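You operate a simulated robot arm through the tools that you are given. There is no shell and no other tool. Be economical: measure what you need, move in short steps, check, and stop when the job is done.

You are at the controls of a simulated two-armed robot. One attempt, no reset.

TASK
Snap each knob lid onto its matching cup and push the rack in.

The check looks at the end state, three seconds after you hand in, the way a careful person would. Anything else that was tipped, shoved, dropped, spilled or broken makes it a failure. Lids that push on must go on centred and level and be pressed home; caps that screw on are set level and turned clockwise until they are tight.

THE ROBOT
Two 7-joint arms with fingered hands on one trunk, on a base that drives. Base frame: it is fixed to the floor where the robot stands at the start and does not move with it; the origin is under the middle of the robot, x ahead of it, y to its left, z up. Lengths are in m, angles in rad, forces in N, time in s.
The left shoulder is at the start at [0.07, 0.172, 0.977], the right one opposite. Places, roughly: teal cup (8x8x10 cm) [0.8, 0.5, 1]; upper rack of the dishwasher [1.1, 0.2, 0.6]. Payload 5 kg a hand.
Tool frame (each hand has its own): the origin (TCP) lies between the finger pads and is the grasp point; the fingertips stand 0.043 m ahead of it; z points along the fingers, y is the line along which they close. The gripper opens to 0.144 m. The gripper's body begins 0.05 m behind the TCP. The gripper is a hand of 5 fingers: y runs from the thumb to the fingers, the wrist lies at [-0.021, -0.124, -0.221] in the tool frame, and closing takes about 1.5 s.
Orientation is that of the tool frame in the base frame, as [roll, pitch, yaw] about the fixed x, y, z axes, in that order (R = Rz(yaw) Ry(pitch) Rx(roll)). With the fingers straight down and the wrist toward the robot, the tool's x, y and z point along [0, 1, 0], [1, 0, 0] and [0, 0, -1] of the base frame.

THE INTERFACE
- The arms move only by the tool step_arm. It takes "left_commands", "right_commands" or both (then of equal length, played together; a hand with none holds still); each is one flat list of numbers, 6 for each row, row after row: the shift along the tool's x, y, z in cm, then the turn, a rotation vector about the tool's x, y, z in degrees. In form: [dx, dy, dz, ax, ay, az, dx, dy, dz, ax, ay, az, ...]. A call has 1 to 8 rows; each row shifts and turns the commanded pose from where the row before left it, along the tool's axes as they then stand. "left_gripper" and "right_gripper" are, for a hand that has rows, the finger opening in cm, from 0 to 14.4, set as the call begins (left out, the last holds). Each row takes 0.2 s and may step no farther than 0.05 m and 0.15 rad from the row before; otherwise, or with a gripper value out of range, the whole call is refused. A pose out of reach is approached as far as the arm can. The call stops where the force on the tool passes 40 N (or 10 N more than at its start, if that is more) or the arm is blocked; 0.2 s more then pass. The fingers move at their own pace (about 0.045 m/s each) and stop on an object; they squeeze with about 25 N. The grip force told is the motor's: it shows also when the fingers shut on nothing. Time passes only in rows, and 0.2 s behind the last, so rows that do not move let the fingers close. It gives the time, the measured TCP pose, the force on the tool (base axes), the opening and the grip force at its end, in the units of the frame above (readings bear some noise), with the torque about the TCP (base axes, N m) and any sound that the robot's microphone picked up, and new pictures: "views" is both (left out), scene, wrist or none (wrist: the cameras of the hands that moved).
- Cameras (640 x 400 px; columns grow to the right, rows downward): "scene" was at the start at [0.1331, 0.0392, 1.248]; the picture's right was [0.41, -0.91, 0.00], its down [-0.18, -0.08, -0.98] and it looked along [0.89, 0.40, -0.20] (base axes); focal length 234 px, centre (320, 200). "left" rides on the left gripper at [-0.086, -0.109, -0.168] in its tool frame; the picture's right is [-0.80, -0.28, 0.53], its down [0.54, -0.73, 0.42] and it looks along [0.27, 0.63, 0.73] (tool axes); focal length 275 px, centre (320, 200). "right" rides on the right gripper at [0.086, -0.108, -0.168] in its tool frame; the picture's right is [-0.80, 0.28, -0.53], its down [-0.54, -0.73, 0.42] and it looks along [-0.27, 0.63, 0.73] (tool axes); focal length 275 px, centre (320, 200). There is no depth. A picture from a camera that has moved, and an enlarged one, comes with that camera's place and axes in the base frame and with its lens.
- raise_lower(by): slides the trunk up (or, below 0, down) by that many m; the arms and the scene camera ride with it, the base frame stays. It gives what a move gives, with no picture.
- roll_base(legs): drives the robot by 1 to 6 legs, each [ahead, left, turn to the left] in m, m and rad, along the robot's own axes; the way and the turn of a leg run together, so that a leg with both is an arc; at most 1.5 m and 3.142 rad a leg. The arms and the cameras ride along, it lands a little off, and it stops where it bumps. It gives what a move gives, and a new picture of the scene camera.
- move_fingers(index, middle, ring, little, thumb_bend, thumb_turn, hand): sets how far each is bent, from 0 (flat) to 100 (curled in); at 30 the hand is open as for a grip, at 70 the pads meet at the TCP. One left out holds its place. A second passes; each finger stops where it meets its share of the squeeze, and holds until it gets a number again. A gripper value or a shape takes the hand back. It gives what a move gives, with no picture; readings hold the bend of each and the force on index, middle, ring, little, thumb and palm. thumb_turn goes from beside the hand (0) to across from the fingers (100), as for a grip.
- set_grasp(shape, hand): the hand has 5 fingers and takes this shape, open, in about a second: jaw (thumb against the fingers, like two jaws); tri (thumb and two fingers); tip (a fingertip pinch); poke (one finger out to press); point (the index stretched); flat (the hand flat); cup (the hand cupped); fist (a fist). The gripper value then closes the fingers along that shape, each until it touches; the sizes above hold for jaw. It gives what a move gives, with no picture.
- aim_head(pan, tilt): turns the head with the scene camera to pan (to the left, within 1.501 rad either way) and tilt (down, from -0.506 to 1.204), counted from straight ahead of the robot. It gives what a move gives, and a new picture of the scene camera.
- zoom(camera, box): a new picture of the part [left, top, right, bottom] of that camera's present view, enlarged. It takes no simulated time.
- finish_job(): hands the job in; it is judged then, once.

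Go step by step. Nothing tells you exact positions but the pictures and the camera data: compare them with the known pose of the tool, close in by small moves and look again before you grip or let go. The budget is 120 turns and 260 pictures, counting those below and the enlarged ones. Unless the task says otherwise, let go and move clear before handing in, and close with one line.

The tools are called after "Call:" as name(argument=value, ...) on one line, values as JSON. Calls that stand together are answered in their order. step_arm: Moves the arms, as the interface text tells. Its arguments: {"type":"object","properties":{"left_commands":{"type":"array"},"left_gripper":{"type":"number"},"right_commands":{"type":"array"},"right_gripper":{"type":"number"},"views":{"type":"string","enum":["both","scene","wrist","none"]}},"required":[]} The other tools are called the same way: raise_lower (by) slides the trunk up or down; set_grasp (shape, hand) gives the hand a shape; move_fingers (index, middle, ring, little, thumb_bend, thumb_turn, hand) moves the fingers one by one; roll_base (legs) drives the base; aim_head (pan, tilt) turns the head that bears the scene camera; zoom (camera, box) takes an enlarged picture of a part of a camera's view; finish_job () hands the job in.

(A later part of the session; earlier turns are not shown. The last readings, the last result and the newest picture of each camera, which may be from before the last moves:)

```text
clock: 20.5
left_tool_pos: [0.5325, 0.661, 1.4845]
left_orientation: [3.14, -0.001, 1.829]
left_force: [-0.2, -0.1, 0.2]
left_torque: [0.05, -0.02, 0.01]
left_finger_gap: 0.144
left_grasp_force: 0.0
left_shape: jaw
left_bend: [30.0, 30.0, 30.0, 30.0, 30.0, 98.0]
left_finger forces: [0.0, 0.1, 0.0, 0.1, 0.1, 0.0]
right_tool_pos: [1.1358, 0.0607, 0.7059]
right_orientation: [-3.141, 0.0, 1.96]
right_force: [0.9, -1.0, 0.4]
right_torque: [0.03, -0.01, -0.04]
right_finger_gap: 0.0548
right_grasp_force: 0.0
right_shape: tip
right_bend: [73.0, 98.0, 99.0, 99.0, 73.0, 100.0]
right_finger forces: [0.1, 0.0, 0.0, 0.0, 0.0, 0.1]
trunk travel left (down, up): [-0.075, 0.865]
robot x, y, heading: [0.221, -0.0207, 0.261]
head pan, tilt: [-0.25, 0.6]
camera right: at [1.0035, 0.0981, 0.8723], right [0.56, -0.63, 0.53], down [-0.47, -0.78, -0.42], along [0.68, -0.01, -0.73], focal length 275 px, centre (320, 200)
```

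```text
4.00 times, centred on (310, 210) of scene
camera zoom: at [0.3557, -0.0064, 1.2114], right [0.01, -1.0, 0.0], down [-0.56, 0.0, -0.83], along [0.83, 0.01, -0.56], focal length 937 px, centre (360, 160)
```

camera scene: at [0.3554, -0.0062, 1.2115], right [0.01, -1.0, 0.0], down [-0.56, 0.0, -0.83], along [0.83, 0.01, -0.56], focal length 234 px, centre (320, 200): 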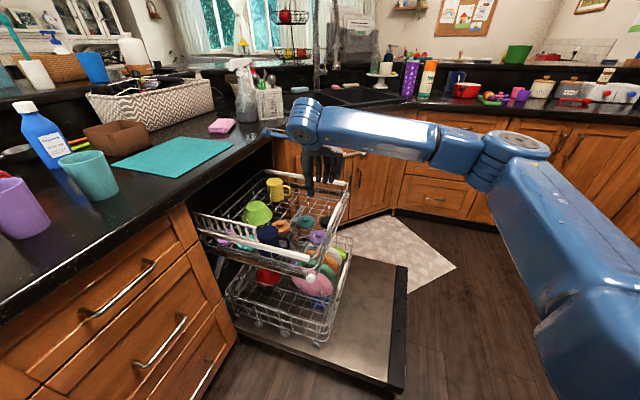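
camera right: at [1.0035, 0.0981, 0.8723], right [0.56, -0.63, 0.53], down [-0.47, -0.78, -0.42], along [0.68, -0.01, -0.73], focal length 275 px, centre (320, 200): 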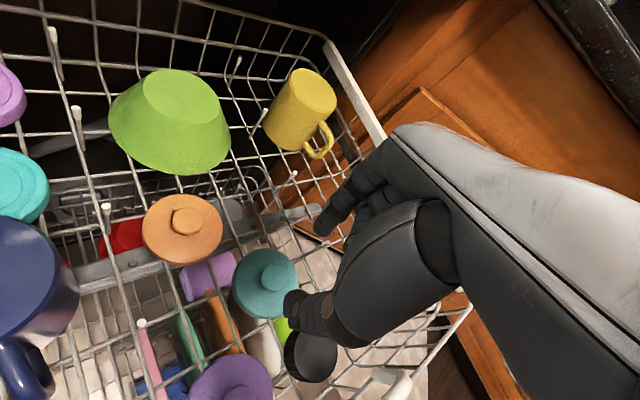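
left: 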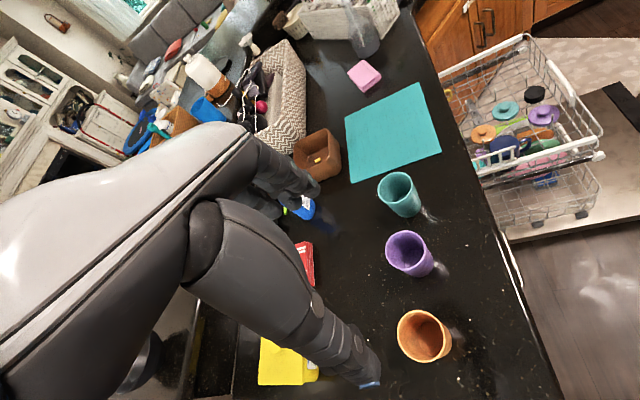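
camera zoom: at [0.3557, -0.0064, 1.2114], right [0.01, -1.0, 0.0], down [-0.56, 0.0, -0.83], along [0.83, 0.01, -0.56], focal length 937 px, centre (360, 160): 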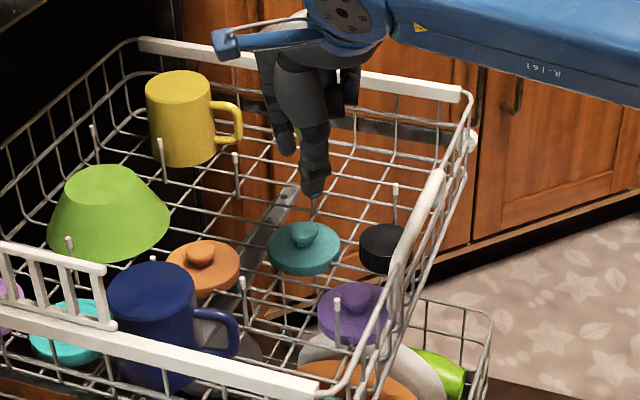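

Well placed over the teal knob. Descend to TCP z≈0.63 and check.

Call:
step_arm(right_commands=[0, 0, 3, 0, 0, 0, 0, 0, 3, 0, 0, 0, 0, 0, 1.5, 0, 0, 0, 0, 0, 0, 0, 0, 0], views="none")

Call:
zoom(camera="right", box=[220, 180, 380, 340])

Call:
zoom(camera="scene", box=[275, 170, 335, 230])

```text
clock: 21.5
left_tool_pos: [0.5342, 0.662, 1.4843]
left_orientation: [3.142, 0.0, 1.83]
left_force: [0.4, -0.8, -0.2]
left_torque: [0.0, -0.02, -0.04]
left_finger_gap: 0.1437
left_grasp_force: 0.2
left_shape: jaw
left_bend: [30.0, 30.0, 30.0, 30.0, 30.0, 98.0]
left_finger forces: [0.1, 0.0, 0.1, 0.0, 0.0, 0.0]
right_tool_pos: [1.1366, 0.065, 0.6278]
right_orientation: [3.141, 0.001, 1.961]
right_force: [0.0, 0.8, -0.5]
right_torque: [0.01, -0.02, 0.03]
right_finger_gap: 0.0549
right_grasp_force: 0.1
right_shape: tip
right_bend: [73.0, 98.0, 99.0, 99.0, 73.0, 100.0]
right_finger forces: [0.1, 0.0, 0.0, 0.0, 0.0, 0.0]
trunk travel left (down, up): [-0.075, 0.865]
robot x, y, heading: [0.2224, -0.0211, 0.256]
head pan, tilt: [-0.25, 0.6]
```

```text
2.50 times, centred on (300, 260) of right
camera zoom: at [1.0038, 0.102, 0.7964], right [0.56, -0.63, 0.53], down [-0.47, -0.78, -0.42], along [0.68, -0.01, -0.73], focal length 688 px, centre (370, 50)
```

zoom: 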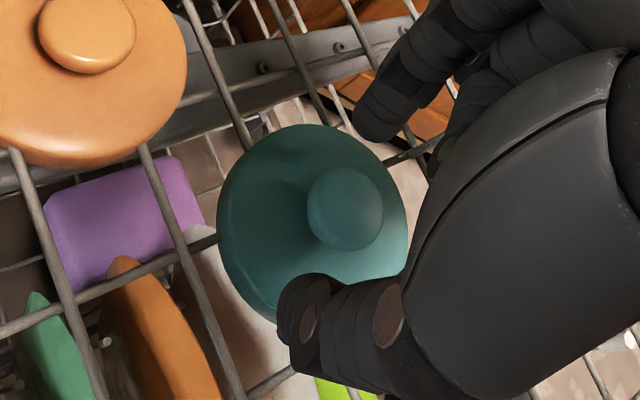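

```text
6.67 times, centred on (305, 200) of scene
camera zoom: at [0.3559, -0.0057, 1.2114], right [0.01, -1.0, 0.0], down [-0.57, 0.0, -0.82], along [0.82, 0.01, -0.57], focal length 1561 px, centre (420, 200)
```

zoom: 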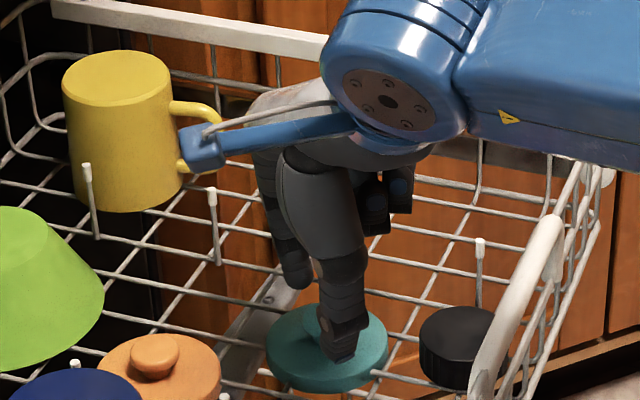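

Aligned with the teal knob; I'll keep lowering in small steps until the tips nearly meet the lid plate.

Call:
step_arm(right_commands=[0, 0, 0.8, 0, 0, 0, 0, 0, 0.7, 0, 0, 0, 0, 0, 0, 0, 0, 0], views="none")

Call:
zoom(camera="right", box=[220, 180, 380, 340])

Call:
zoom(camera="scene", box=[275, 170, 335, 230])

```text
clock: 22.3
left_tool_pos: [0.5331, 0.6616, 1.4846]
left_orientation: [3.14, 0.0, 1.829]
left_force: [-0.3, -0.6, -0.3]
left_torque: [0.0, 0.02, -0.02]
left_finger_gap: 0.144
left_grasp_force: 0.0
left_shape: jaw
left_bend: [30.0, 30.0, 30.0, 30.0, 30.0, 98.0]
left_finger forces: [0.0, 0.0, 0.0, 0.0, 0.0, 0.1]
right_tool_pos: [1.1362, 0.0619, 0.6134]
right_orientation: [3.142, 0.001, 1.96]
right_force: [0.2, -0.4, -0.1]
right_torque: [0.02, 0.0, -0.01]
right_finger_gap: 0.055
right_grasp_force: 0.1
right_shape: tip
right_bend: [73.0, 98.0, 99.0, 99.0, 73.0, 100.0]
right_finger forces: [0.0, 0.1, 0.1, 0.0, 0.1, 0.0]
trunk travel left (down, up): [-0.075, 0.865]
robot x, y, heading: [0.2247, -0.0198, 0.26]
head pan, tilt: [-0.25, 0.6]
```

```text
2.50 times, centred on (300, 260) of right
camera zoom: at [1.0046, 0.1004, 0.782], right [0.56, -0.63, 0.53], down [-0.47, -0.78, -0.42], along [0.68, -0.01, -0.73], focal length 688 px, centre (370, 50)
```

zoom: 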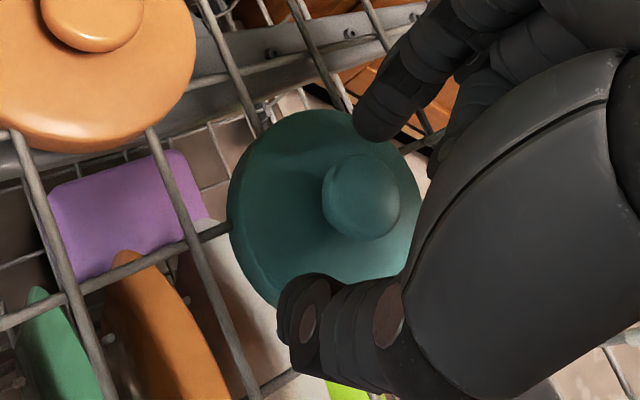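

```text
6.67 times, centred on (305, 200) of scene
camera zoom: at [0.356, -0.0058, 1.2114], right [0.01, -1.0, 0.0], down [-0.57, 0.0, -0.82], along [0.82, 0.01, -0.57], focal length 1561 px, centre (420, 200)
```

zoom: 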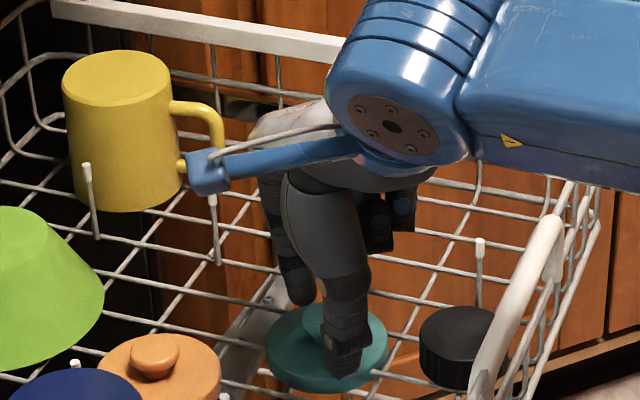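

Tips now flank the knob. Small shift and close.

Call:
step_arm(right_commands=[-0.2, 0.2, 0.2, 0, 0, 0, 0, 0, 0, 0, 0, 0, 0, 0, 0, 0, 0, 0, 0, 0, 0, 0, 0, 0, 0, 0, 0, 0, 0, 0], right_gripper=0, views="none")

Call:
zoom(camera="right", box=[220, 180, 380, 340])

Call:
zoom(camera="scene", box=[275, 170, 335, 230])

```text
clock: 23.5
left_tool_pos: [0.534, 0.6616, 1.4827]
left_orientation: [-3.141, 0.001, 1.829]
left_force: [0.8, 0.9, 0.2]
left_torque: [-0.01, -0.02, -0.01]
left_finger_gap: 0.1437
left_grasp_force: 0.0
left_shape: jaw
left_bend: [30.0, 30.0, 30.0, 30.0, 30.0, 98.0]
left_finger forces: [0.0, 0.0, 0.0, 0.0, 0.1, 0.1]
right_tool_pos: [1.1405, 0.0628, 0.6121]
right_orientation: [3.141, -0.002, 1.958]
right_force: [0.4, 0.8, -0.2]
right_torque: [0.02, 0.0, 0.01]
right_finger_gap: 0.0252
right_grasp_force: 25.1
right_shape: tip
right_bend: [72.0, 100.0, 100.0, 100.0, 74.0, 100.0]
right_finger forces: [22.2, 0.0, 0.1, 0.1, 21.6, 0.1]
trunk travel left (down, up): [-0.075, 0.865]
robot x, y, heading: [0.2212, -0.022, 0.26]
head pan, tilt: [-0.25, 0.6]
```

```text
2.50 times, centred on (300, 260) of right
camera zoom: at [1.0078, 0.0991, 0.7801], right [0.56, -0.63, 0.53], down [-0.47, -0.78, -0.42], along [0.68, -0.01, -0.73], focal length 688 px, centre (370, 50)
```

zoom: 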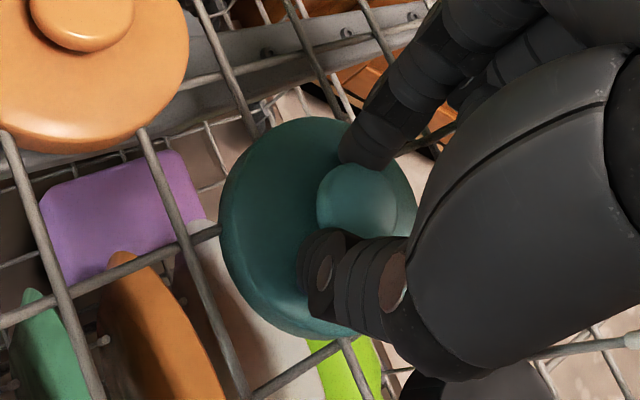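

```text
6.67 times, centred on (305, 200) of scene
camera zoom: at [0.3561, -0.0058, 1.2114], right [0.01, -1.0, 0.0], down [-0.57, 0.0, -0.82], along [0.82, 0.01, -0.57], focal length 1561 px, centre (420, 200)
```

zoom: 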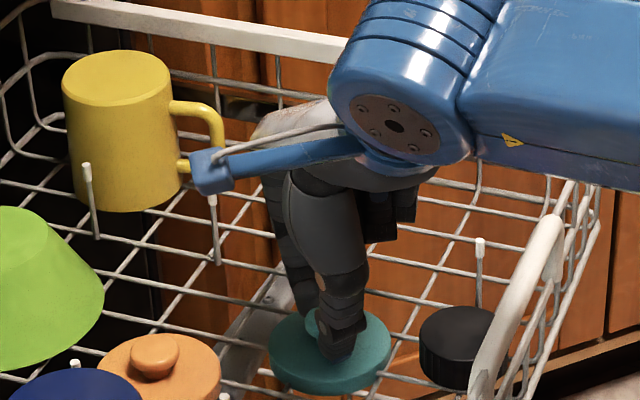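

Knob gripped (gap 2.5 cm, 22 N each side). Lifting straight up slowly.

Call:
step_arm(right_commands=[0, 0, -1, 0, 0, 0, 0, 0, -2, 0, 0, 0, 0, 0, -4, 0, 0, 0, 0, 0, -4, 0, 0, 0, 0, 0, -4, 0, 0, 0, 0, 0, -4, 0, 0, 0, 0, 0, -4, 0, 0, 0, 0, 0, -4, 0, 0, 0])

```text
clock: 25.3
left_tool_pos: [0.5311, 0.6618, 1.4839]
left_orientation: [3.14, 0.001, 1.83]
left_force: [-0.7, -0.8, 0.3]
left_torque: [-0.02, -0.09, 0.0]
left_finger_gap: 0.1436
left_grasp_force: 0.0
left_shape: jaw
left_bend: [30.0, 30.0, 30.0, 30.0, 30.0, 98.0]
left_finger forces: [0.0, 0.1, 0.1, 0.0, 0.0, 0.0]
right_tool_pos: [1.1382, 0.0615, 0.8855]
right_orientation: [3.141, 0.001, 1.961]
right_force: [0.5, 0.2, -1.3]
right_torque: [-0.02, -0.03, 0.02]
right_finger_gap: 0.0249
right_grasp_force: 24.7
right_shape: tip
right_bend: [72.0, 100.0, 100.0, 100.0, 74.0, 100.0]
right_finger forces: [22.1, 0.0, 0.1, 0.0, 21.5, 0.1]
trunk travel left (down, up): [-0.075, 0.865]
robot x, y, heading: [0.2224, -0.0194, 0.257]
head pan, tilt: [-0.25, 0.6]
camera scene: at [0.355, -0.0055, 1.2114], right [0.01, -1.0, 0.0], down [-0.56, 0.0, -0.83], along [0.83, 0.01, -0.56], focal length 234 px, centre (320, 200)
camera right: at [1.0067, 0.0984, 1.0524], right [0.57, -0.63, 0.53], down [-0.47, -0.78, -0.42], along [0.68, -0.01, -0.73], focal length 275 px, centre (320, 200)
```

scene: 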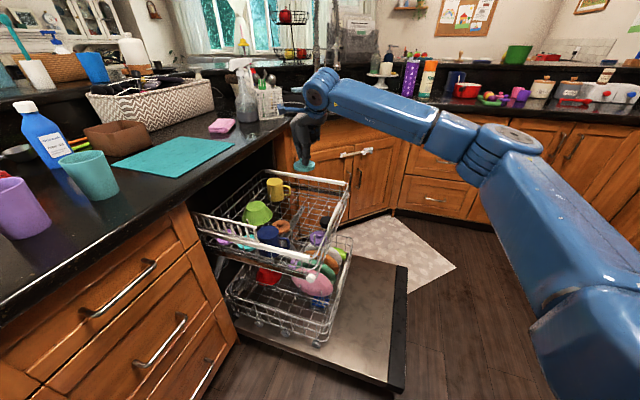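
right: 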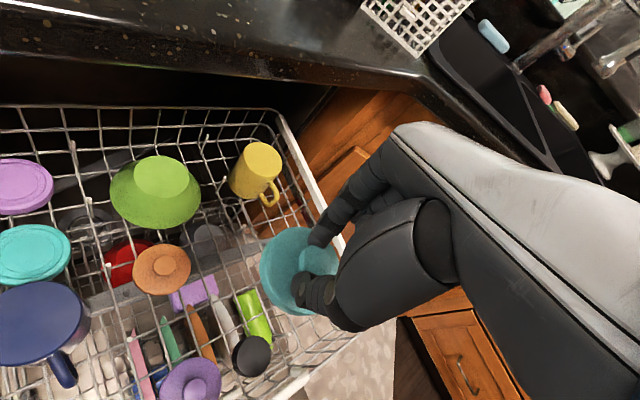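

Teal lid is held. I'll raise the trunk 0.3 m, pull the hand in, and then turn the robot toward the cups.

Call:
raise_lower(by=0.3)

Call:
step_arm(right_commands=[1.3, -3.8, 0, 0, 0, 0, 1.3, -3.8, 0, 0, 0, 0, 1.3, -3.8, 0, 0, 0, 0, 1.3, -3.8, 0, 0, 0, 0], views="none")

Call:
roll_base(legs=[[0, 0, 0.6]])

```text
clock: 28.3
left_tool_pos: [0.533, 0.6618, 1.7847]
left_orientation: [-3.14, 0.0, 1.828]
left_force: [0.2, 0.0, -0.1]
left_torque: [0.0, 0.03, -0.03]
left_finger_gap: 0.1437
left_grasp_force: 0.0
left_shape: jaw
left_bend: [30.0, 30.0, 30.0, 30.0, 30.0, 98.0]
left_finger forces: [0.0, 0.0, 0.0, 0.0, 0.0, 0.0]
right_tool_pos: [1.1399, 0.0608, 1.1843]
right_orientation: [3.14, 0.001, 1.96]
right_force: [0.4, 0.0, -0.2]
right_torque: [-0.02, 0.0, 0.03]
right_finger_gap: 0.0249
right_grasp_force: 24.8
right_shape: tip
right_bend: [72.0, 100.0, 100.0, 100.0, 74.0, 100.0]
right_finger forces: [22.1, 0.0, 0.0, 0.0, 21.3, 0.0]
trunk travel left (down, up): [-0.375, 0.565]
robot x, y, heading: [0.2215, -0.0182, 0.256]
head pan, tilt: [-0.25, 0.6]
```

```text
clock: 29.3
left_tool_pos: [0.5312, 0.6609, 1.7849]
left_orientation: [3.141, 0.001, 1.829]
left_force: [-0.4, -0.1, -0.8]
left_torque: [0.02, -0.06, 0.02]
left_finger_gap: 0.1438
left_grasp_force: 0.0
left_shape: jaw
left_bend: [30.0, 30.0, 30.0, 30.0, 30.0, 98.0]
left_finger forces: [0.0, 0.0, 0.1, 0.0, 0.0, 0.0]
right_tool_pos: [0.9785, 0.0498, 1.1858]
right_orientation: [3.14, -0.002, 1.96]
right_force: [-0.7, -0.2, 0.6]
right_torque: [-0.01, -0.01, -0.04]
right_finger_gap: 0.0249
right_grasp_force: 25.0
right_shape: tip
right_bend: [72.0, 100.0, 100.0, 100.0, 74.0, 100.0]
right_finger forces: [22.2, 0.0, 0.0, 0.0, 21.3, 0.1]
trunk travel left (down, up): [-0.375, 0.565]
robot x, y, heading: [0.2227, -0.0214, 0.257]
head pan, tilt: [-0.25, 0.6]
```

```text
clock: 31.4
left_tool_pos: [0.0862, 0.7177, 1.7851]
left_orientation: [-3.141, -0.001, 2.439]
left_force: [0.1, 0.6, -0.1]
left_torque: [0.0, 0.01, -0.02]
left_finger_gap: 0.1437
left_grasp_force: 0.0
left_shape: jaw
left_bend: [30.0, 30.0, 30.0, 30.0, 30.0, 98.0]
left_finger forces: [0.0, 0.0, 0.1, 0.0, 0.0, 0.0]
right_tool_pos: [0.8035, 0.4711, 1.1854]
right_orientation: [3.141, 0.0, 2.57]
right_force: [-0.4, 0.2, 0.5]
right_torque: [-0.01, 0.01, -0.01]
right_finger_gap: 0.0246
right_grasp_force: 24.8
right_shape: tip
right_bend: [72.0, 100.0, 100.0, 100.0, 74.0, 100.0]
right_finger forces: [21.9, 0.1, 0.0, 0.0, 21.1, 0.0]
trunk travel left (down, up): [-0.375, 0.565]
robot x, y, heading: [0.2194, -0.0166, 0.868]
head pan, tilt: [-0.25, 0.6]
camera scene: at [0.3241, 0.0702, 1.5113], right [0.58, -0.81, 0.0], down [-0.46, -0.33, -0.82], along [0.67, 0.48, -0.57], focal length 234 px, centre (320, 200)
```

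scene: 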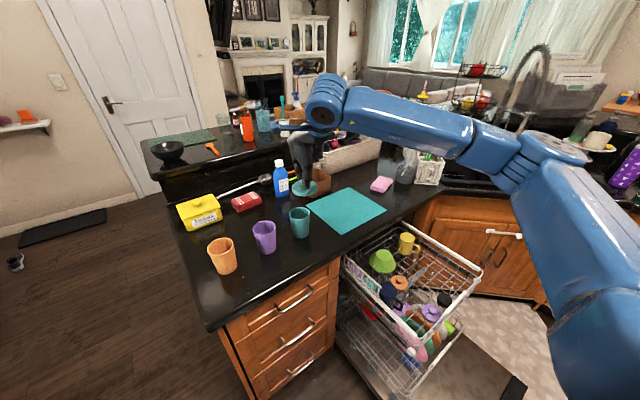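

The lid hangs near (0.80,0.47) above the counter. I'll measure the teal cup precisely.

Call:
zoom(camera="scene", box=[200, 120, 360, 280])

Call:
zoom(camera="right", box=[0, 0, 640, 400])

```text
2.50 times, centred on (280, 200) of scene
camera zoom: at [0.3241, 0.0702, 1.5113], right [0.58, -0.81, 0.0], down [-0.46, -0.33, -0.82], along [0.67, 0.48, -0.57], focal length 585 px, centre (420, 200)
```

zoom: 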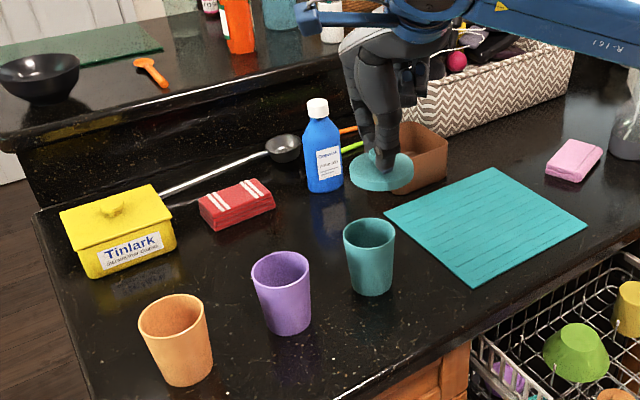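

```text
1.00 times, centred on (320, 200) of right
camera zoom: at [0.6731, 0.4262, 1.3527], right [0.82, -0.19, 0.53], down [0.06, -0.9, -0.42], along [0.56, 0.38, -0.73], focal length 275 px, centre (320, 200)
```

zoom: 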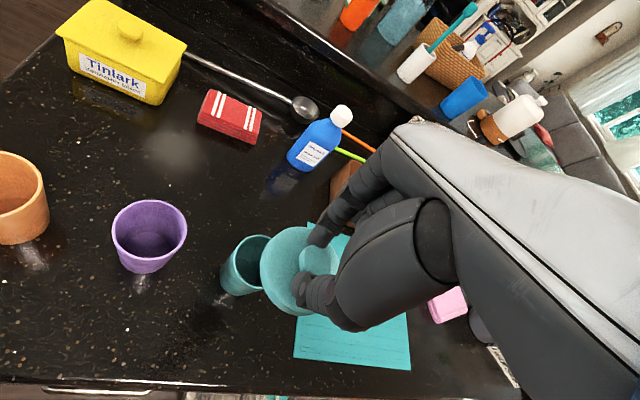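

Cup rim centres: teal (0.806,0.503), purple (0.681,0.546), orange (0.552,0.589), rim z≈1.01. Moving the lid over the teal cup with clearance.

Call:
step_arm(right_commands=[0.75, 1.4, 0, 0, 0, 0, 0.75, 1.4, 0, 0, 0, 0, 0, 0, 4, 0, 0, 0, 0, 0, 3.5, 0, 0, 0, 0, 0, 0, 0, 0, 0], views="wrist")

Call:
zoom(camera="scene", box=[250, 150, 350, 250])

```text
clock: 32.6
left_tool_pos: [0.085, 0.7174, 1.7849]
left_orientation: [-3.141, 0.0, 2.439]
left_force: [-1.2, 0.3, -1.3]
left_torque: [-0.01, -0.09, 0.04]
left_finger_gap: 0.1441
left_grasp_force: 0.2
left_shape: jaw
left_bend: [30.0, 30.0, 30.0, 30.0, 30.0, 98.0]
left_finger forces: [0.1, 0.0, 0.0, 0.0, 0.1, 0.0]
right_tool_pos: [0.8045, 0.5064, 1.1085]
right_orientation: [-3.141, 0.0, 2.57]
right_force: [0.4, -0.6, -0.1]
right_torque: [-0.01, 0.01, 0.0]
right_finger_gap: 0.0249
right_grasp_force: 25.4
right_shape: tip
right_bend: [72.0, 100.0, 100.0, 100.0, 74.0, 100.0]
right_finger forces: [21.9, 0.1, 0.0, 0.1, 21.0, 0.0]
trunk travel left (down, up): [-0.375, 0.565]
robot x, y, heading: [0.221, -0.0204, 0.871]
head pan, tilt: [-0.25, 0.6]
camera right: at [0.6747, 0.4607, 1.2771], right [0.82, -0.19, 0.53], down [0.06, -0.9, -0.42], along [0.56, 0.38, -0.73], focal length 275 px, centre (320, 200)
```

right: 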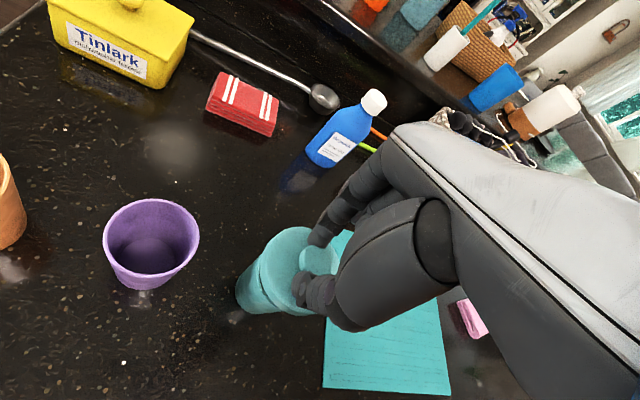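

```text
4.00 times, centred on (300, 200) of scene
camera zoom: at [0.3229, 0.0704, 1.5114], right [0.58, -0.81, 0.0], down [-0.46, -0.33, -0.83], along [0.67, 0.48, -0.56], focal length 937 px, centre (400, 200)
```

zoom: 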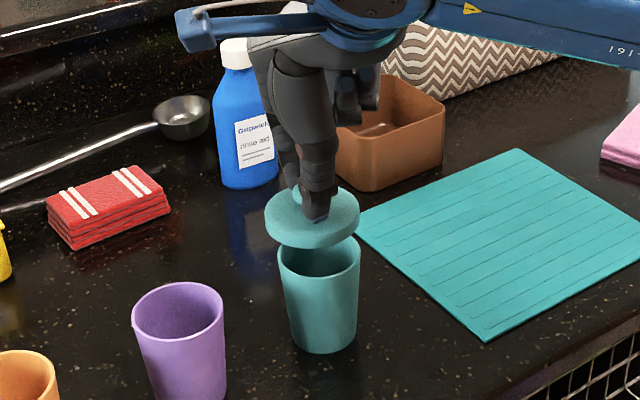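

Lid is nearly above the cup (about 5 mm off to the left). Correct and lower 2.5 cm, then look.

Call:
step_arm(right_commands=[-0.4, -0.25, 1, 0, 0, 0, 0, 0, 1.5, 0, 0, 0, 0, 0, 0, 0, 0, 0], views="none")

Call:
zoom(camera="scene", box=[270, 180, 330, 240])

Call:
zoom(camera="right", box=[200, 190, 360, 350])

```text
clock: 33.4
left_tool_pos: [0.0858, 0.7182, 1.7839]
left_orientation: [-3.142, 0.001, 2.439]
left_force: [0.0, -0.7, -0.2]
left_torque: [0.01, -0.03, -0.01]
left_finger_gap: 0.1439
left_grasp_force: 0.1
left_shape: jaw
left_bend: [30.0, 30.0, 30.0, 30.0, 30.0, 98.0]
left_finger forces: [0.0, 0.1, 0.0, 0.1, 0.0, 0.1]
right_tool_pos: [0.8075, 0.5018, 1.0845]
right_orientation: [-3.141, -0.001, 2.569]
right_force: [-1.7, 0.4, -0.1]
right_torque: [0.0, 0.02, -0.04]
right_finger_gap: 0.025
right_grasp_force: 24.8
right_shape: tip
right_bend: [72.0, 100.0, 100.0, 100.0, 74.0, 100.0]
right_finger forces: [21.8, 0.0, 0.0, 0.0, 20.9, 0.1]
trunk travel left (down, up): [-0.375, 0.565]
robot x, y, heading: [0.2211, -0.0204, 0.869]
head pan, tilt: [-0.25, 0.6]
```

```text
6.67 times, centred on (300, 210) of scene
camera zoom: at [0.3232, 0.0704, 1.5114], right [0.58, -0.81, 0.0], down [-0.46, -0.33, -0.83], along [0.67, 0.48, -0.56], focal length 1561 px, centre (453, 133)
```

zoom: 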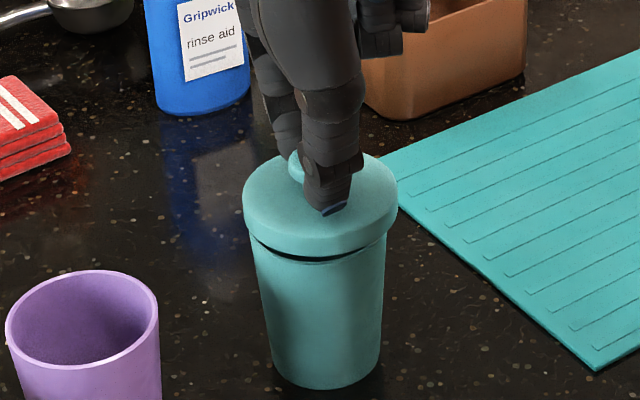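

```text
2.50 times, centred on (280, 270) of right
camera zoom: at [0.6776, 0.4558, 1.2511], right [0.82, -0.19, 0.53], down [0.06, -0.9, -0.42], along [0.56, 0.38, -0.73], focal length 688 px, centre (420, 25)
```

zoom: 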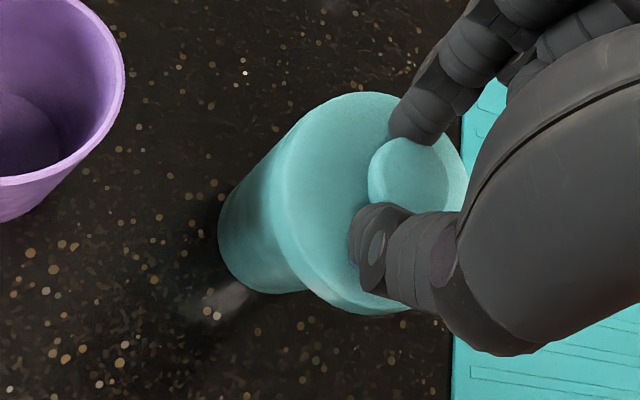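

Lid is centred on the cup with a small gap. Lowering gently to contact and pressing.

Call:
step_arm(right_commands=[0, 0, 0.5, 0, 0, 0, 0, 0, 0.5, 0, 0, 0, 0, 0, 0.4, 0, 0, 0, 0, 0, 0, 0, 0, 0], views="none")

Call:
zoom(camera="scene", box=[270, 180, 330, 240])

```text
clock: 34.4
left_tool_pos: [0.0856, 0.7172, 1.7847]
left_orientation: [3.141, 0.0, 2.439]
left_force: [0.1, 0.1, -0.5]
left_torque: [0.0, -0.01, 0.0]
left_finger_gap: 0.1439
left_grasp_force: 0.0
left_shape: jaw
left_bend: [30.0, 30.0, 30.0, 30.0, 30.0, 98.0]
left_finger forces: [0.0, 0.1, 0.0, 0.0, 0.1, 0.1]
right_tool_pos: [0.8069, 0.4994, 1.0697]
right_orientation: [3.141, 0.0, 2.57]
right_force: [-0.1, -0.3, -0.6]
right_torque: [0.01, 0.0, -0.02]
right_finger_gap: 0.0248
right_grasp_force: 24.9
right_shape: tip
right_bend: [72.0, 100.0, 100.0, 100.0, 74.0, 100.0]
right_finger forces: [21.9, 0.0, 0.1, 0.0, 21.0, 0.0]
trunk travel left (down, up): [-0.375, 0.565]
robot x, y, heading: [0.2232, -0.0197, 0.868]
head pan, tilt: [-0.25, 0.6]
```

```text
6.67 times, centred on (300, 210) of scene
camera zoom: at [0.3236, 0.0704, 1.5114], right [0.58, -0.81, 0.0], down [-0.46, -0.33, -0.82], along [0.67, 0.48, -0.57], focal length 1561 px, centre (453, 133)
```

zoom: 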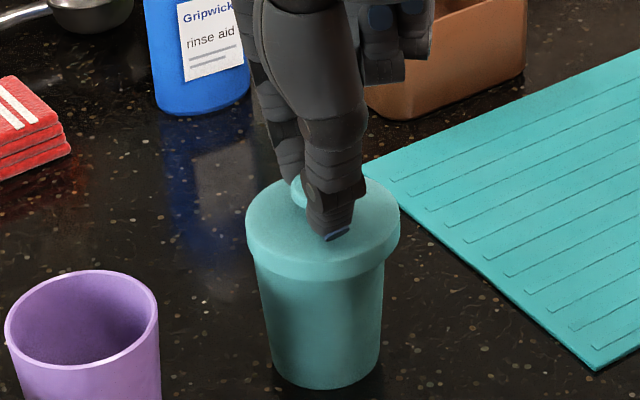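

Call:
step_arm(right_commands=[0.25, 0.1, 0, 0, 0, 0, 0, 0, 0.4, 0, 0, 0, 0, 0, 0.4, 0, 0, 0, 0, 0, 0.4, 0, 0, 0], views="none")

Call:
zoom(camera="scene", box=[270, 180, 330, 240])

```text
clock: 35.4
left_tool_pos: [0.0858, 0.7178, 1.7843]
left_orientation: [-3.141, -0.001, 2.439]
left_force: [-0.3, -0.6, 0.3]
left_torque: [-0.01, -0.03, 0.0]
left_finger_gap: 0.1437
left_grasp_force: 0.1
left_shape: jaw
left_bend: [30.0, 30.0, 30.0, 30.0, 30.0, 98.0]
left_finger forces: [0.0, 0.0, 0.0, 0.1, 0.1, 0.0]
right_tool_pos: [0.8074, 0.5024, 1.0578]
right_orientation: [3.141, 0.0, 2.568]
right_force: [0.1, -0.7, -0.1]
right_torque: [0.04, 0.02, 0.02]
right_finger_gap: 0.0248
right_grasp_force: 25.2
right_shape: tip
right_bend: [72.0, 100.0, 100.0, 100.0, 74.0, 100.0]
right_finger forces: [21.9, 0.0, 0.1, 0.0, 20.9, 0.1]
trunk travel left (down, up): [-0.375, 0.565]
robot x, y, heading: [0.222, -0.021, 0.869]
head pan, tilt: [-0.25, 0.6]
```

```text
6.67 times, centred on (300, 210) of scene
camera zoom: at [0.3236, 0.0705, 1.5114], right [0.58, -0.81, 0.0], down [-0.46, -0.33, -0.82], along [0.67, 0.48, -0.57], focal length 1561 px, centre (453, 133)
```

zoom: 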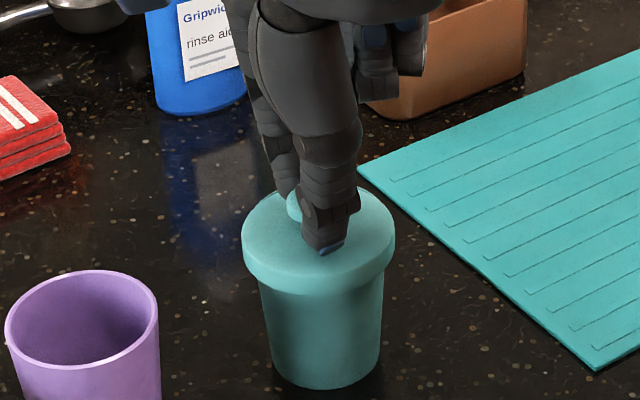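

Call:
step_arm(right_commands=[-0.05, 0, 0.4, 0, 0, 0, 0, 0, 0.4, 0, 0, 0, 0, 0, 0.4, 0, 0, 0, 0, 0, 0.4, 0, 0, 0], views="none")

Call:
zoom(camera="scene", box=[270, 180, 330, 240])

```text
clock: 36.4
left_tool_pos: [0.0859, 0.7159, 1.7854]
left_orientation: [3.139, 0.0, 2.438]
left_force: [0.4, 0.5, -0.3]
left_torque: [-0.06, 0.05, -0.03]
left_finger_gap: 0.1437
left_grasp_force: 0.0
left_shape: jaw
left_bend: [30.0, 30.0, 30.0, 30.0, 30.0, 98.0]
left_finger forces: [0.0, 0.0, 0.0, 0.1, 0.0, 0.0]
right_tool_pos: [0.8065, 0.5029, 1.0548]
right_orientation: [3.128, -0.005, 2.568]
right_force: [-1.6, -5.5, 21.9]
right_torque: [-0.4, 0.23, -0.05]
right_finger_gap: 0.0264
right_grasp_force: 24.6
right_shape: tip
right_bend: [72.0, 100.0, 100.0, 100.0, 75.0, 100.0]
right_finger forces: [22.4, 0.0, 0.1, 0.0, 33.3, 0.0]
trunk travel left (down, up): [-0.375, 0.565]
robot x, y, heading: [0.223, -0.0214, 0.864]
head pan, tilt: [-0.25, 0.6]
stopped in row 4 (right hand): the force on the tool passed its limit (the readings are from after the stop); the commanded pose is now the measured one
```

```text
6.67 times, centred on (300, 210) of scene
camera zoom: at [0.3226, 0.069, 1.5114], right [0.58, -0.82, 0.0], down [-0.46, -0.33, -0.83], along [0.67, 0.48, -0.56], focal length 1561 px, centre (453, 133)
```

zoom: 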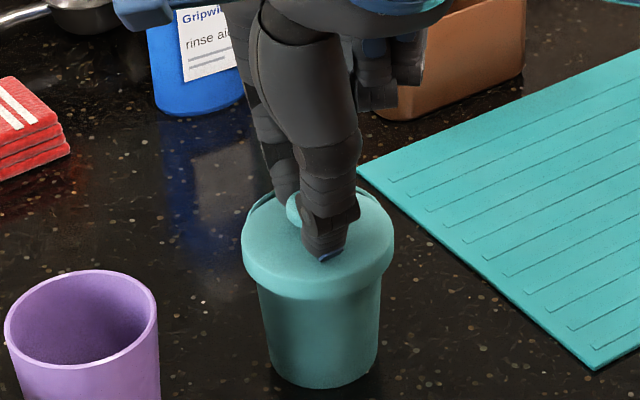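

The cup's rim peeks out behind the lid: it needs ~5 mm farther from the camera. Lift, shift and check.

Call:
step_arm(right_commands=[0, 0, -1.2, 0, 0, 0, 0, 0.5, 0, 0.6, -0.2, 0, 0, 0, 0, 0, 0, 0], views="none")

Call:
zoom(camera="scene", box=[270, 180, 330, 240])

Call:
zoom(camera="right", box=[200, 190, 360, 350])

```text
clock: 37.2
left_tool_pos: [0.0868, 0.7166, 1.7845]
left_orientation: [-3.141, 0.001, 2.438]
left_force: [-0.6, -0.9, 0.4]
left_torque: [0.0, -0.02, 0.0]
left_finger_gap: 0.1434
left_grasp_force: 0.1
left_shape: jaw
left_bend: [30.0, 30.0, 30.0, 30.0, 30.0, 98.0]
left_finger forces: [0.0, 0.1, 0.1, 0.0, 0.1, 0.0]
right_tool_pos: [0.8085, 0.5081, 1.0625]
right_orientation: [-3.139, 0.0, 2.569]
right_force: [-0.4, 0.0, 0.0]
right_torque: [0.03, 0.0, -0.01]
right_finger_gap: 0.026
right_grasp_force: 25.2
right_shape: tip
right_bend: [72.0, 100.0, 100.0, 100.0, 75.0, 100.0]
right_finger forces: [23.7, 0.1, 0.0, 0.2, 21.9, 0.0]
trunk travel left (down, up): [-0.375, 0.565]
robot x, y, heading: [0.2211, -0.0204, 0.87]
head pan, tilt: [-0.25, 0.6]
```

```text
6.67 times, centred on (300, 210) of scene
camera zoom: at [0.3237, 0.0702, 1.5113], right [0.58, -0.82, 0.0], down [-0.46, -0.33, -0.82], along [0.67, 0.48, -0.57], focal length 1561 px, centre (453, 133)
```

zoom: 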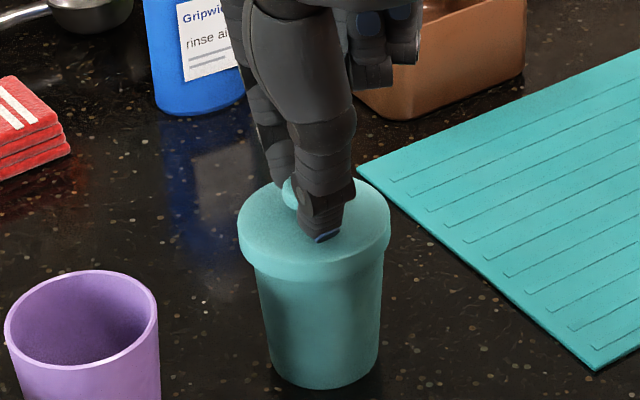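

```text
2.50 times, centred on (280, 270) of right
camera zoom: at [0.6783, 0.4624, 1.2304], right [0.82, -0.19, 0.53], down [0.06, -0.9, -0.42], along [0.56, 0.38, -0.73], focal length 688 px, centre (420, 25)
```

zoom: 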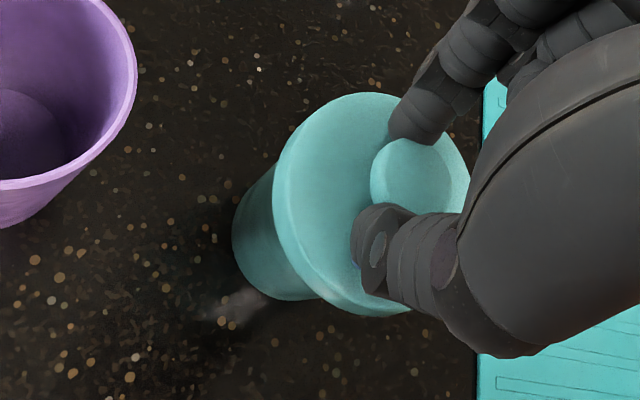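

Call:
step_arm(right_commands=[-0.17, -0.07, 0.3, 0, 0, 0, 0, 0, 0.4, 0, 0, 0, 0, 0, 0.3, 0, 0, 0, 0, 0, 0.3, 0, 0, 0], views="none")

Call:
zoom(camera="scene", box=[270, 180, 330, 240])

```text
clock: 38.2
left_tool_pos: [0.0851, 0.7153, 1.7851]
left_orientation: [3.14, 0.001, 2.438]
left_force: [-0.1, -0.1, -0.3]
left_torque: [0.01, 0.0, 0.0]
left_finger_gap: 0.1438
left_grasp_force: 0.0
left_shape: jaw
left_bend: [30.0, 30.0, 30.0, 30.0, 30.0, 98.0]
left_finger forces: [0.0, 0.1, 0.1, 0.0, 0.1, 0.1]
right_tool_pos: [0.809, 0.5054, 1.0532]
right_orientation: [3.139, 0.0, 2.567]
right_force: [1.1, -2.9, 18.3]
right_torque: [-0.01, -0.11, -0.04]
right_finger_gap: 0.0261
right_grasp_force: 24.8
right_shape: tip
right_bend: [72.0, 100.0, 100.0, 100.0, 75.0, 100.0]
right_finger forces: [25.2, 0.0, 0.1, 0.0, 24.5, 0.0]
trunk travel left (down, up): [-0.375, 0.565]
robot x, y, heading: [0.217, -0.023, 0.866]
head pan, tilt: [-0.25, 0.6]
```

```text
6.67 times, centred on (300, 210) of scene
camera zoom: at [0.3223, 0.0684, 1.5119], right [0.58, -0.82, 0.0], down [-0.46, -0.33, -0.83], along [0.67, 0.48, -0.56], focal length 1561 px, centre (453, 133)
```

zoom: 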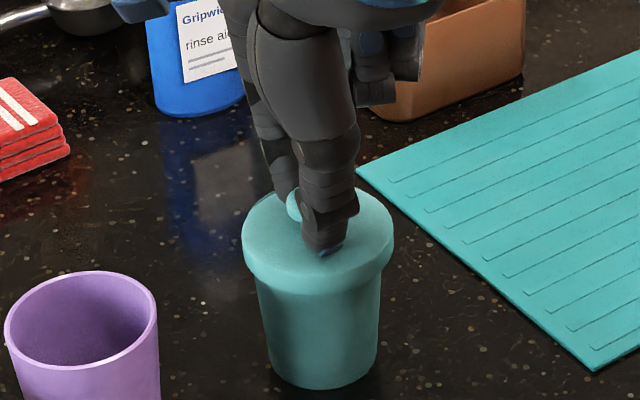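

Centred contact now (18 N, little torque). Pressing further.

Call:
step_arm(right_commands=[0, 0, 0.3, 0, 0, 0, 0, 0, 0.3, 0, 0, 0, 0, 0, 0.3, 0, 0, 0, 0, 0, 0, 0, 0, 0], views="none")

Call:
zoom(camera="scene", box=[270, 180, 330, 240])

```text
clock: 38.7
left_tool_pos: [0.0852, 0.7162, 1.7853]
left_orientation: [3.141, -0.001, 2.437]
left_force: [1.8, -0.3, 0.0]
left_torque: [-0.08, 0.04, -0.01]
left_finger_gap: 0.1438
left_grasp_force: 0.1
left_shape: jaw
left_bend: [30.0, 30.0, 30.0, 30.0, 30.0, 98.0]
left_finger forces: [0.0, 0.1, 0.0, 0.1, 0.0, 0.0]
right_tool_pos: [0.8103, 0.5088, 1.0547]
right_orientation: [3.128, -0.004, 2.567]
right_force: [-3.4, -7.6, 22.9]
right_torque: [-0.51, 0.3, 0.01]
right_finger_gap: 0.0259
right_grasp_force: 25.2
right_shape: tip
right_bend: [72.0, 100.0, 100.0, 100.0, 75.0, 100.0]
right_finger forces: [21.9, 0.1, 0.0, 0.0, 37.5, 0.1]
trunk travel left (down, up): [-0.375, 0.565]
robot x, y, heading: [0.2213, -0.0216, 0.866]
head pan, tilt: [-0.25, 0.6]
stopped in row 2 (right hand): the force on the tool passed its limit (the readings are from after the stop); the commanded pose is now the measured one
```

```text
6.67 times, centred on (300, 210) of scene
camera zoom: at [0.3228, 0.069, 1.5113], right [0.58, -0.82, 0.0], down [-0.46, -0.33, -0.83], along [0.67, 0.48, -0.56], focal length 1561 px, centre (453, 133)
```

zoom: 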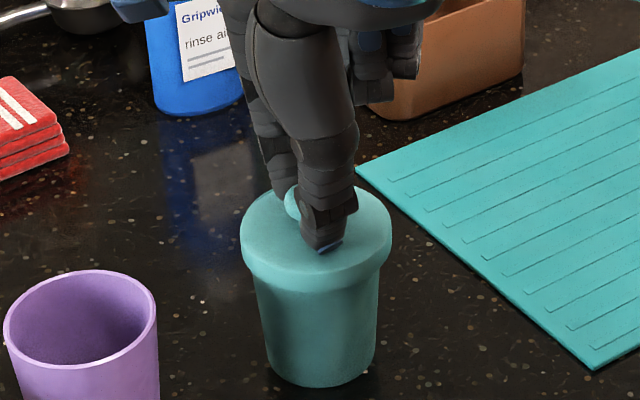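

The press stopped at the limit with no click yet. I'll release the knob, rise a bit, and inspect how the lid is seated.

Call:
step_arm(right_commands=[0, 0, 0, 0, 0, 0, 0, 0, 0, 0, 0, 0, 0, 0, 0, 0, 0, 0, 0, 0, -3, 0, 0, 0, 0, 0, -4, 0, 0, 0, 0, 0, -4, 0, 0, 0], right_gripper=5, views="wrist")

Call:
zoom(camera="scene", box=[270, 180, 330, 240])

```text
clock: 40.1
left_tool_pos: [0.0852, 0.7173, 1.7837]
left_orientation: [3.139, 0.0, 2.438]
left_force: [-0.6, 0.0, -0.6]
left_torque: [0.0, -0.04, 0.03]
left_finger_gap: 0.1439
left_grasp_force: 0.1
left_shape: jaw
left_bend: [30.0, 30.0, 30.0, 30.0, 30.0, 98.0]
left_finger forces: [0.0, 0.1, 0.0, 0.0, 0.0, 0.0]
right_tool_pos: [0.8073, 0.5075, 1.1591]
right_orientation: [3.133, -0.002, 2.568]
right_force: [0.7, -0.3, 0.2]
right_torque: [0.05, -0.06, 0.0]
right_finger_gap: 0.0498
right_grasp_force: 0.1
right_shape: tip
right_bend: [73.0, 98.0, 99.0, 99.0, 73.0, 100.0]
right_finger forces: [0.0, 0.0, 0.0, 0.0, 0.0, 0.1]
trunk travel left (down, up): [-0.375, 0.565]
robot x, y, heading: [0.2221, -0.0216, 0.866]
head pan, tilt: [-0.25, 0.6]
camera right: at [0.6769, 0.4604, 1.3267], right [0.82, -0.2, 0.54], down [0.06, -0.9, -0.43], along [0.57, 0.39, -0.73], focal length 275 px, centre (320, 200)
```

right: 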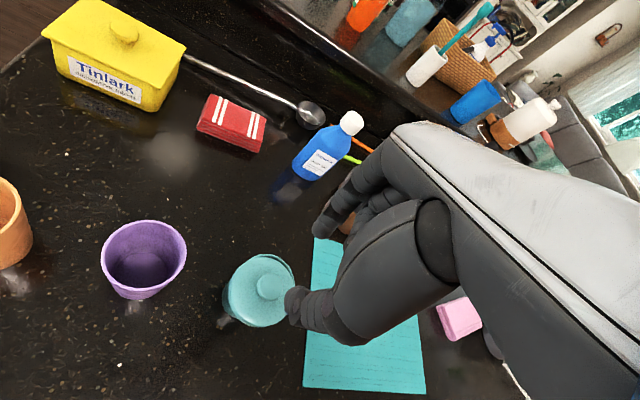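

```text
6.67 times, centred on (300, 210) of scene
camera zoom: at [0.3226, 0.0698, 1.5113], right [0.58, -0.82, 0.0], down [-0.46, -0.33, -0.83], along [0.67, 0.48, -0.56], focal length 1561 px, centre (453, 133)
```

zoom: 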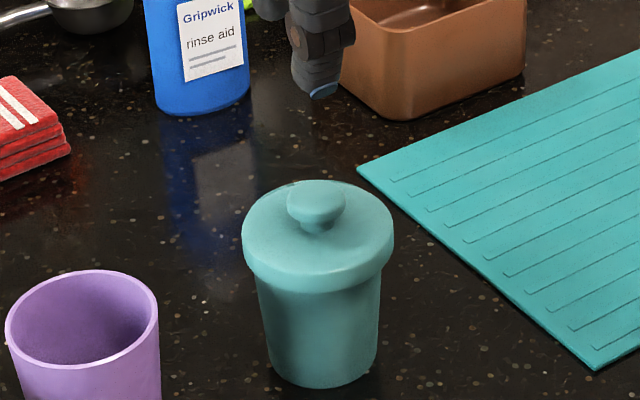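

Call:
zoom(camera="scene", box=[288, 196, 316, 216])

Call:
zoom(camera="right", box=[210, 240, 310, 340])

```text
16.00 times, centred on (302, 206) of scene
camera zoom: at [0.3226, 0.0698, 1.5113], right [0.58, -0.82, 0.0], down [-0.46, -0.33, -0.83], along [0.67, 0.48, -0.56], focal length 3747 px, centre (608, 104)
```

zoom: 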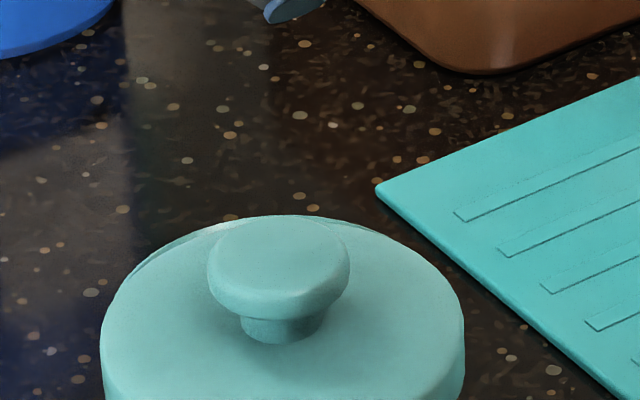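

```text
4.00 times, centred on (260, 290) of right
camera zoom: at [0.6769, 0.4604, 1.3267], right [0.82, -0.2, 0.54], down [0.06, -0.9, -0.43], along [0.57, 0.39, -0.73], focal length 1101 px, centre (560, -160)
```

zoom: 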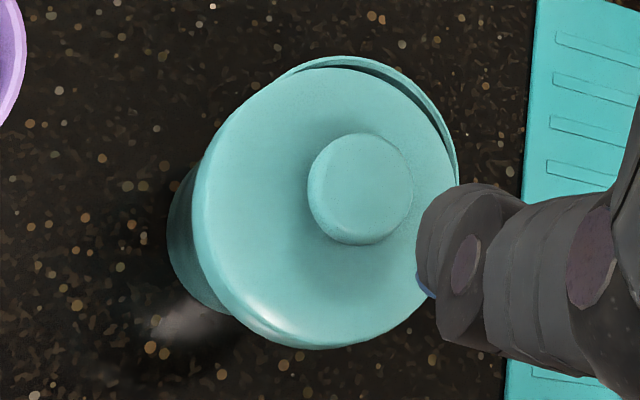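

The lid slid toward the near side: the cup's rim shows on the far side (tool +y). I'll regrip the knob, lift slightly, and shift about 6 mm in +y.

Call:
step_arm(right_commands=[-0.2, -0.5, 4, 0.5, 0, 0, 0, 0, 4, 0, 0, 0, 0, 0, 2.3, 0, 0, 0, 0, 0, 0, 0, 0, 0], right_gripper=5, views="none")

Call:
step_arm(right_commands=[0, 0, 0, 0, 0, 0, 0, 0, 0, 0, 0, 0, 0, 0, 0, 0, 0, 0, 0, 0, 0, 0, 0, 0], right_gripper=0, views="none")

Call:
step_arm(right_commands=[0, 0, -1, 0, 0, 0, 0, 0.6, -0.3, 0, 0, 0, 0, 0, 0, 0, 0, 0], views="none")

Call:
zoom(camera="scene", box=[280, 190, 320, 230])

Call:
zoom(camera="right", box=[220, 190, 340, 310])

```text
clock: 41.1
left_tool_pos: [0.0863, 0.7175, 1.7845]
left_orientation: [-3.141, 0.001, 2.437]
left_force: [0.1, 0.3, -0.5]
left_torque: [-0.03, 0.0, -0.01]
left_finger_gap: 0.1441
left_grasp_force: 0.2
left_shape: jaw
left_bend: [30.0, 30.0, 30.0, 30.0, 30.0, 98.0]
left_finger forces: [0.0, 0.0, 0.0, 0.0, 0.0, 0.1]
right_tool_pos: [0.8079, 0.502, 1.0575]
right_orientation: [3.141, -0.003, 2.567]
right_force: [-0.4, 0.3, 0.6]
right_torque: [0.01, 0.03, 0.0]
right_finger_gap: 0.0497
right_grasp_force: 0.2
right_shape: tip
right_bend: [73.0, 98.0, 99.0, 99.0, 73.0, 100.0]
right_finger forces: [0.0, 0.1, 0.1, 0.0, 0.0, 0.0]
trunk travel left (down, up): [-0.375, 0.565]
robot x, y, heading: [0.2184, -0.019, 0.869]
head pan, tilt: [-0.25, 0.6]
```

```text
clock: 42.1
left_tool_pos: [0.0872, 0.7171, 1.7842]
left_orientation: [-3.14, 0.001, 2.437]
left_force: [-0.6, 0.4, 0.0]
left_torque: [-0.01, -0.01, -0.01]
left_finger_gap: 0.1438
left_grasp_force: 0.1
left_shape: jaw
left_bend: [30.0, 30.0, 30.0, 30.0, 30.0, 98.0]
left_finger forces: [0.0, 0.0, 0.0, 0.1, 0.0, 0.1]
right_tool_pos: [0.8078, 0.5014, 1.0587]
right_orientation: [-3.139, -0.001, 2.568]
right_force: [-0.7, 0.8, 0.4]
right_torque: [0.0, 0.02, 0.02]
right_finger_gap: 0.0239
right_grasp_force: 24.4
right_shape: tip
right_bend: [72.0, 100.0, 100.0, 100.0, 74.0, 100.0]
right_finger forces: [21.6, 0.1, 0.0, 0.1, 21.2, 0.0]
trunk travel left (down, up): [-0.375, 0.565]
robot x, y, heading: [0.2205, -0.0198, 0.866]
head pan, tilt: [-0.25, 0.6]
```

```text
clock: 42.9
left_tool_pos: [0.0864, 0.7167, 1.7844]
left_orientation: [-3.141, 0.0, 2.436]
left_force: [0.9, 0.1, -1.0]
left_torque: [0.0, 0.01, 0.0]
left_finger_gap: 0.1441
left_grasp_force: 0.0
left_shape: jaw
left_bend: [30.0, 30.0, 30.0, 30.0, 30.0, 98.0]
left_finger forces: [0.1, 0.0, 0.1, 0.0, 0.1, 0.1]
right_tool_pos: [0.8134, 0.5063, 1.0693]
right_orientation: [-3.14, -0.004, 2.568]
right_force: [0.3, -0.4, -0.4]
right_torque: [0.0, 0.01, 0.04]
right_finger_gap: 0.0243
right_grasp_force: 25.0
right_shape: tip
right_bend: [72.0, 100.0, 100.0, 100.0, 74.0, 100.0]
right_finger forces: [21.8, 0.1, 0.0, 0.1, 21.3, 0.0]
trunk travel left (down, up): [-0.375, 0.565]
robot x, y, heading: [0.2199, -0.0187, 0.867]
head pan, tilt: [-0.25, 0.6]
```

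```text
10.00 times, centred on (300, 210) of scene
camera zoom: at [0.3238, 0.0703, 1.5114], right [0.58, -0.82, 0.0], down [-0.46, -0.33, -0.82], along [0.67, 0.48, -0.57], focal length 2342 px, centre (520, 100)
```

zoom: 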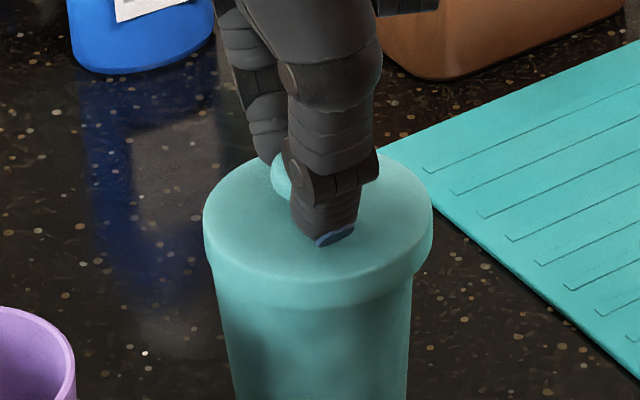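

```text
3.33 times, centred on (280, 250) of right
camera zoom: at [0.682, 0.4608, 1.2372], right [0.82, -0.19, 0.53], down [0.06, -0.9, -0.42], along [0.56, 0.38, -0.73], focal length 918 px, centre (453, 33)
```

zoom: 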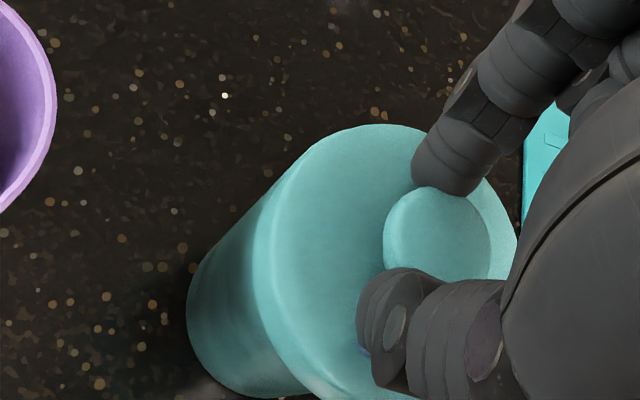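

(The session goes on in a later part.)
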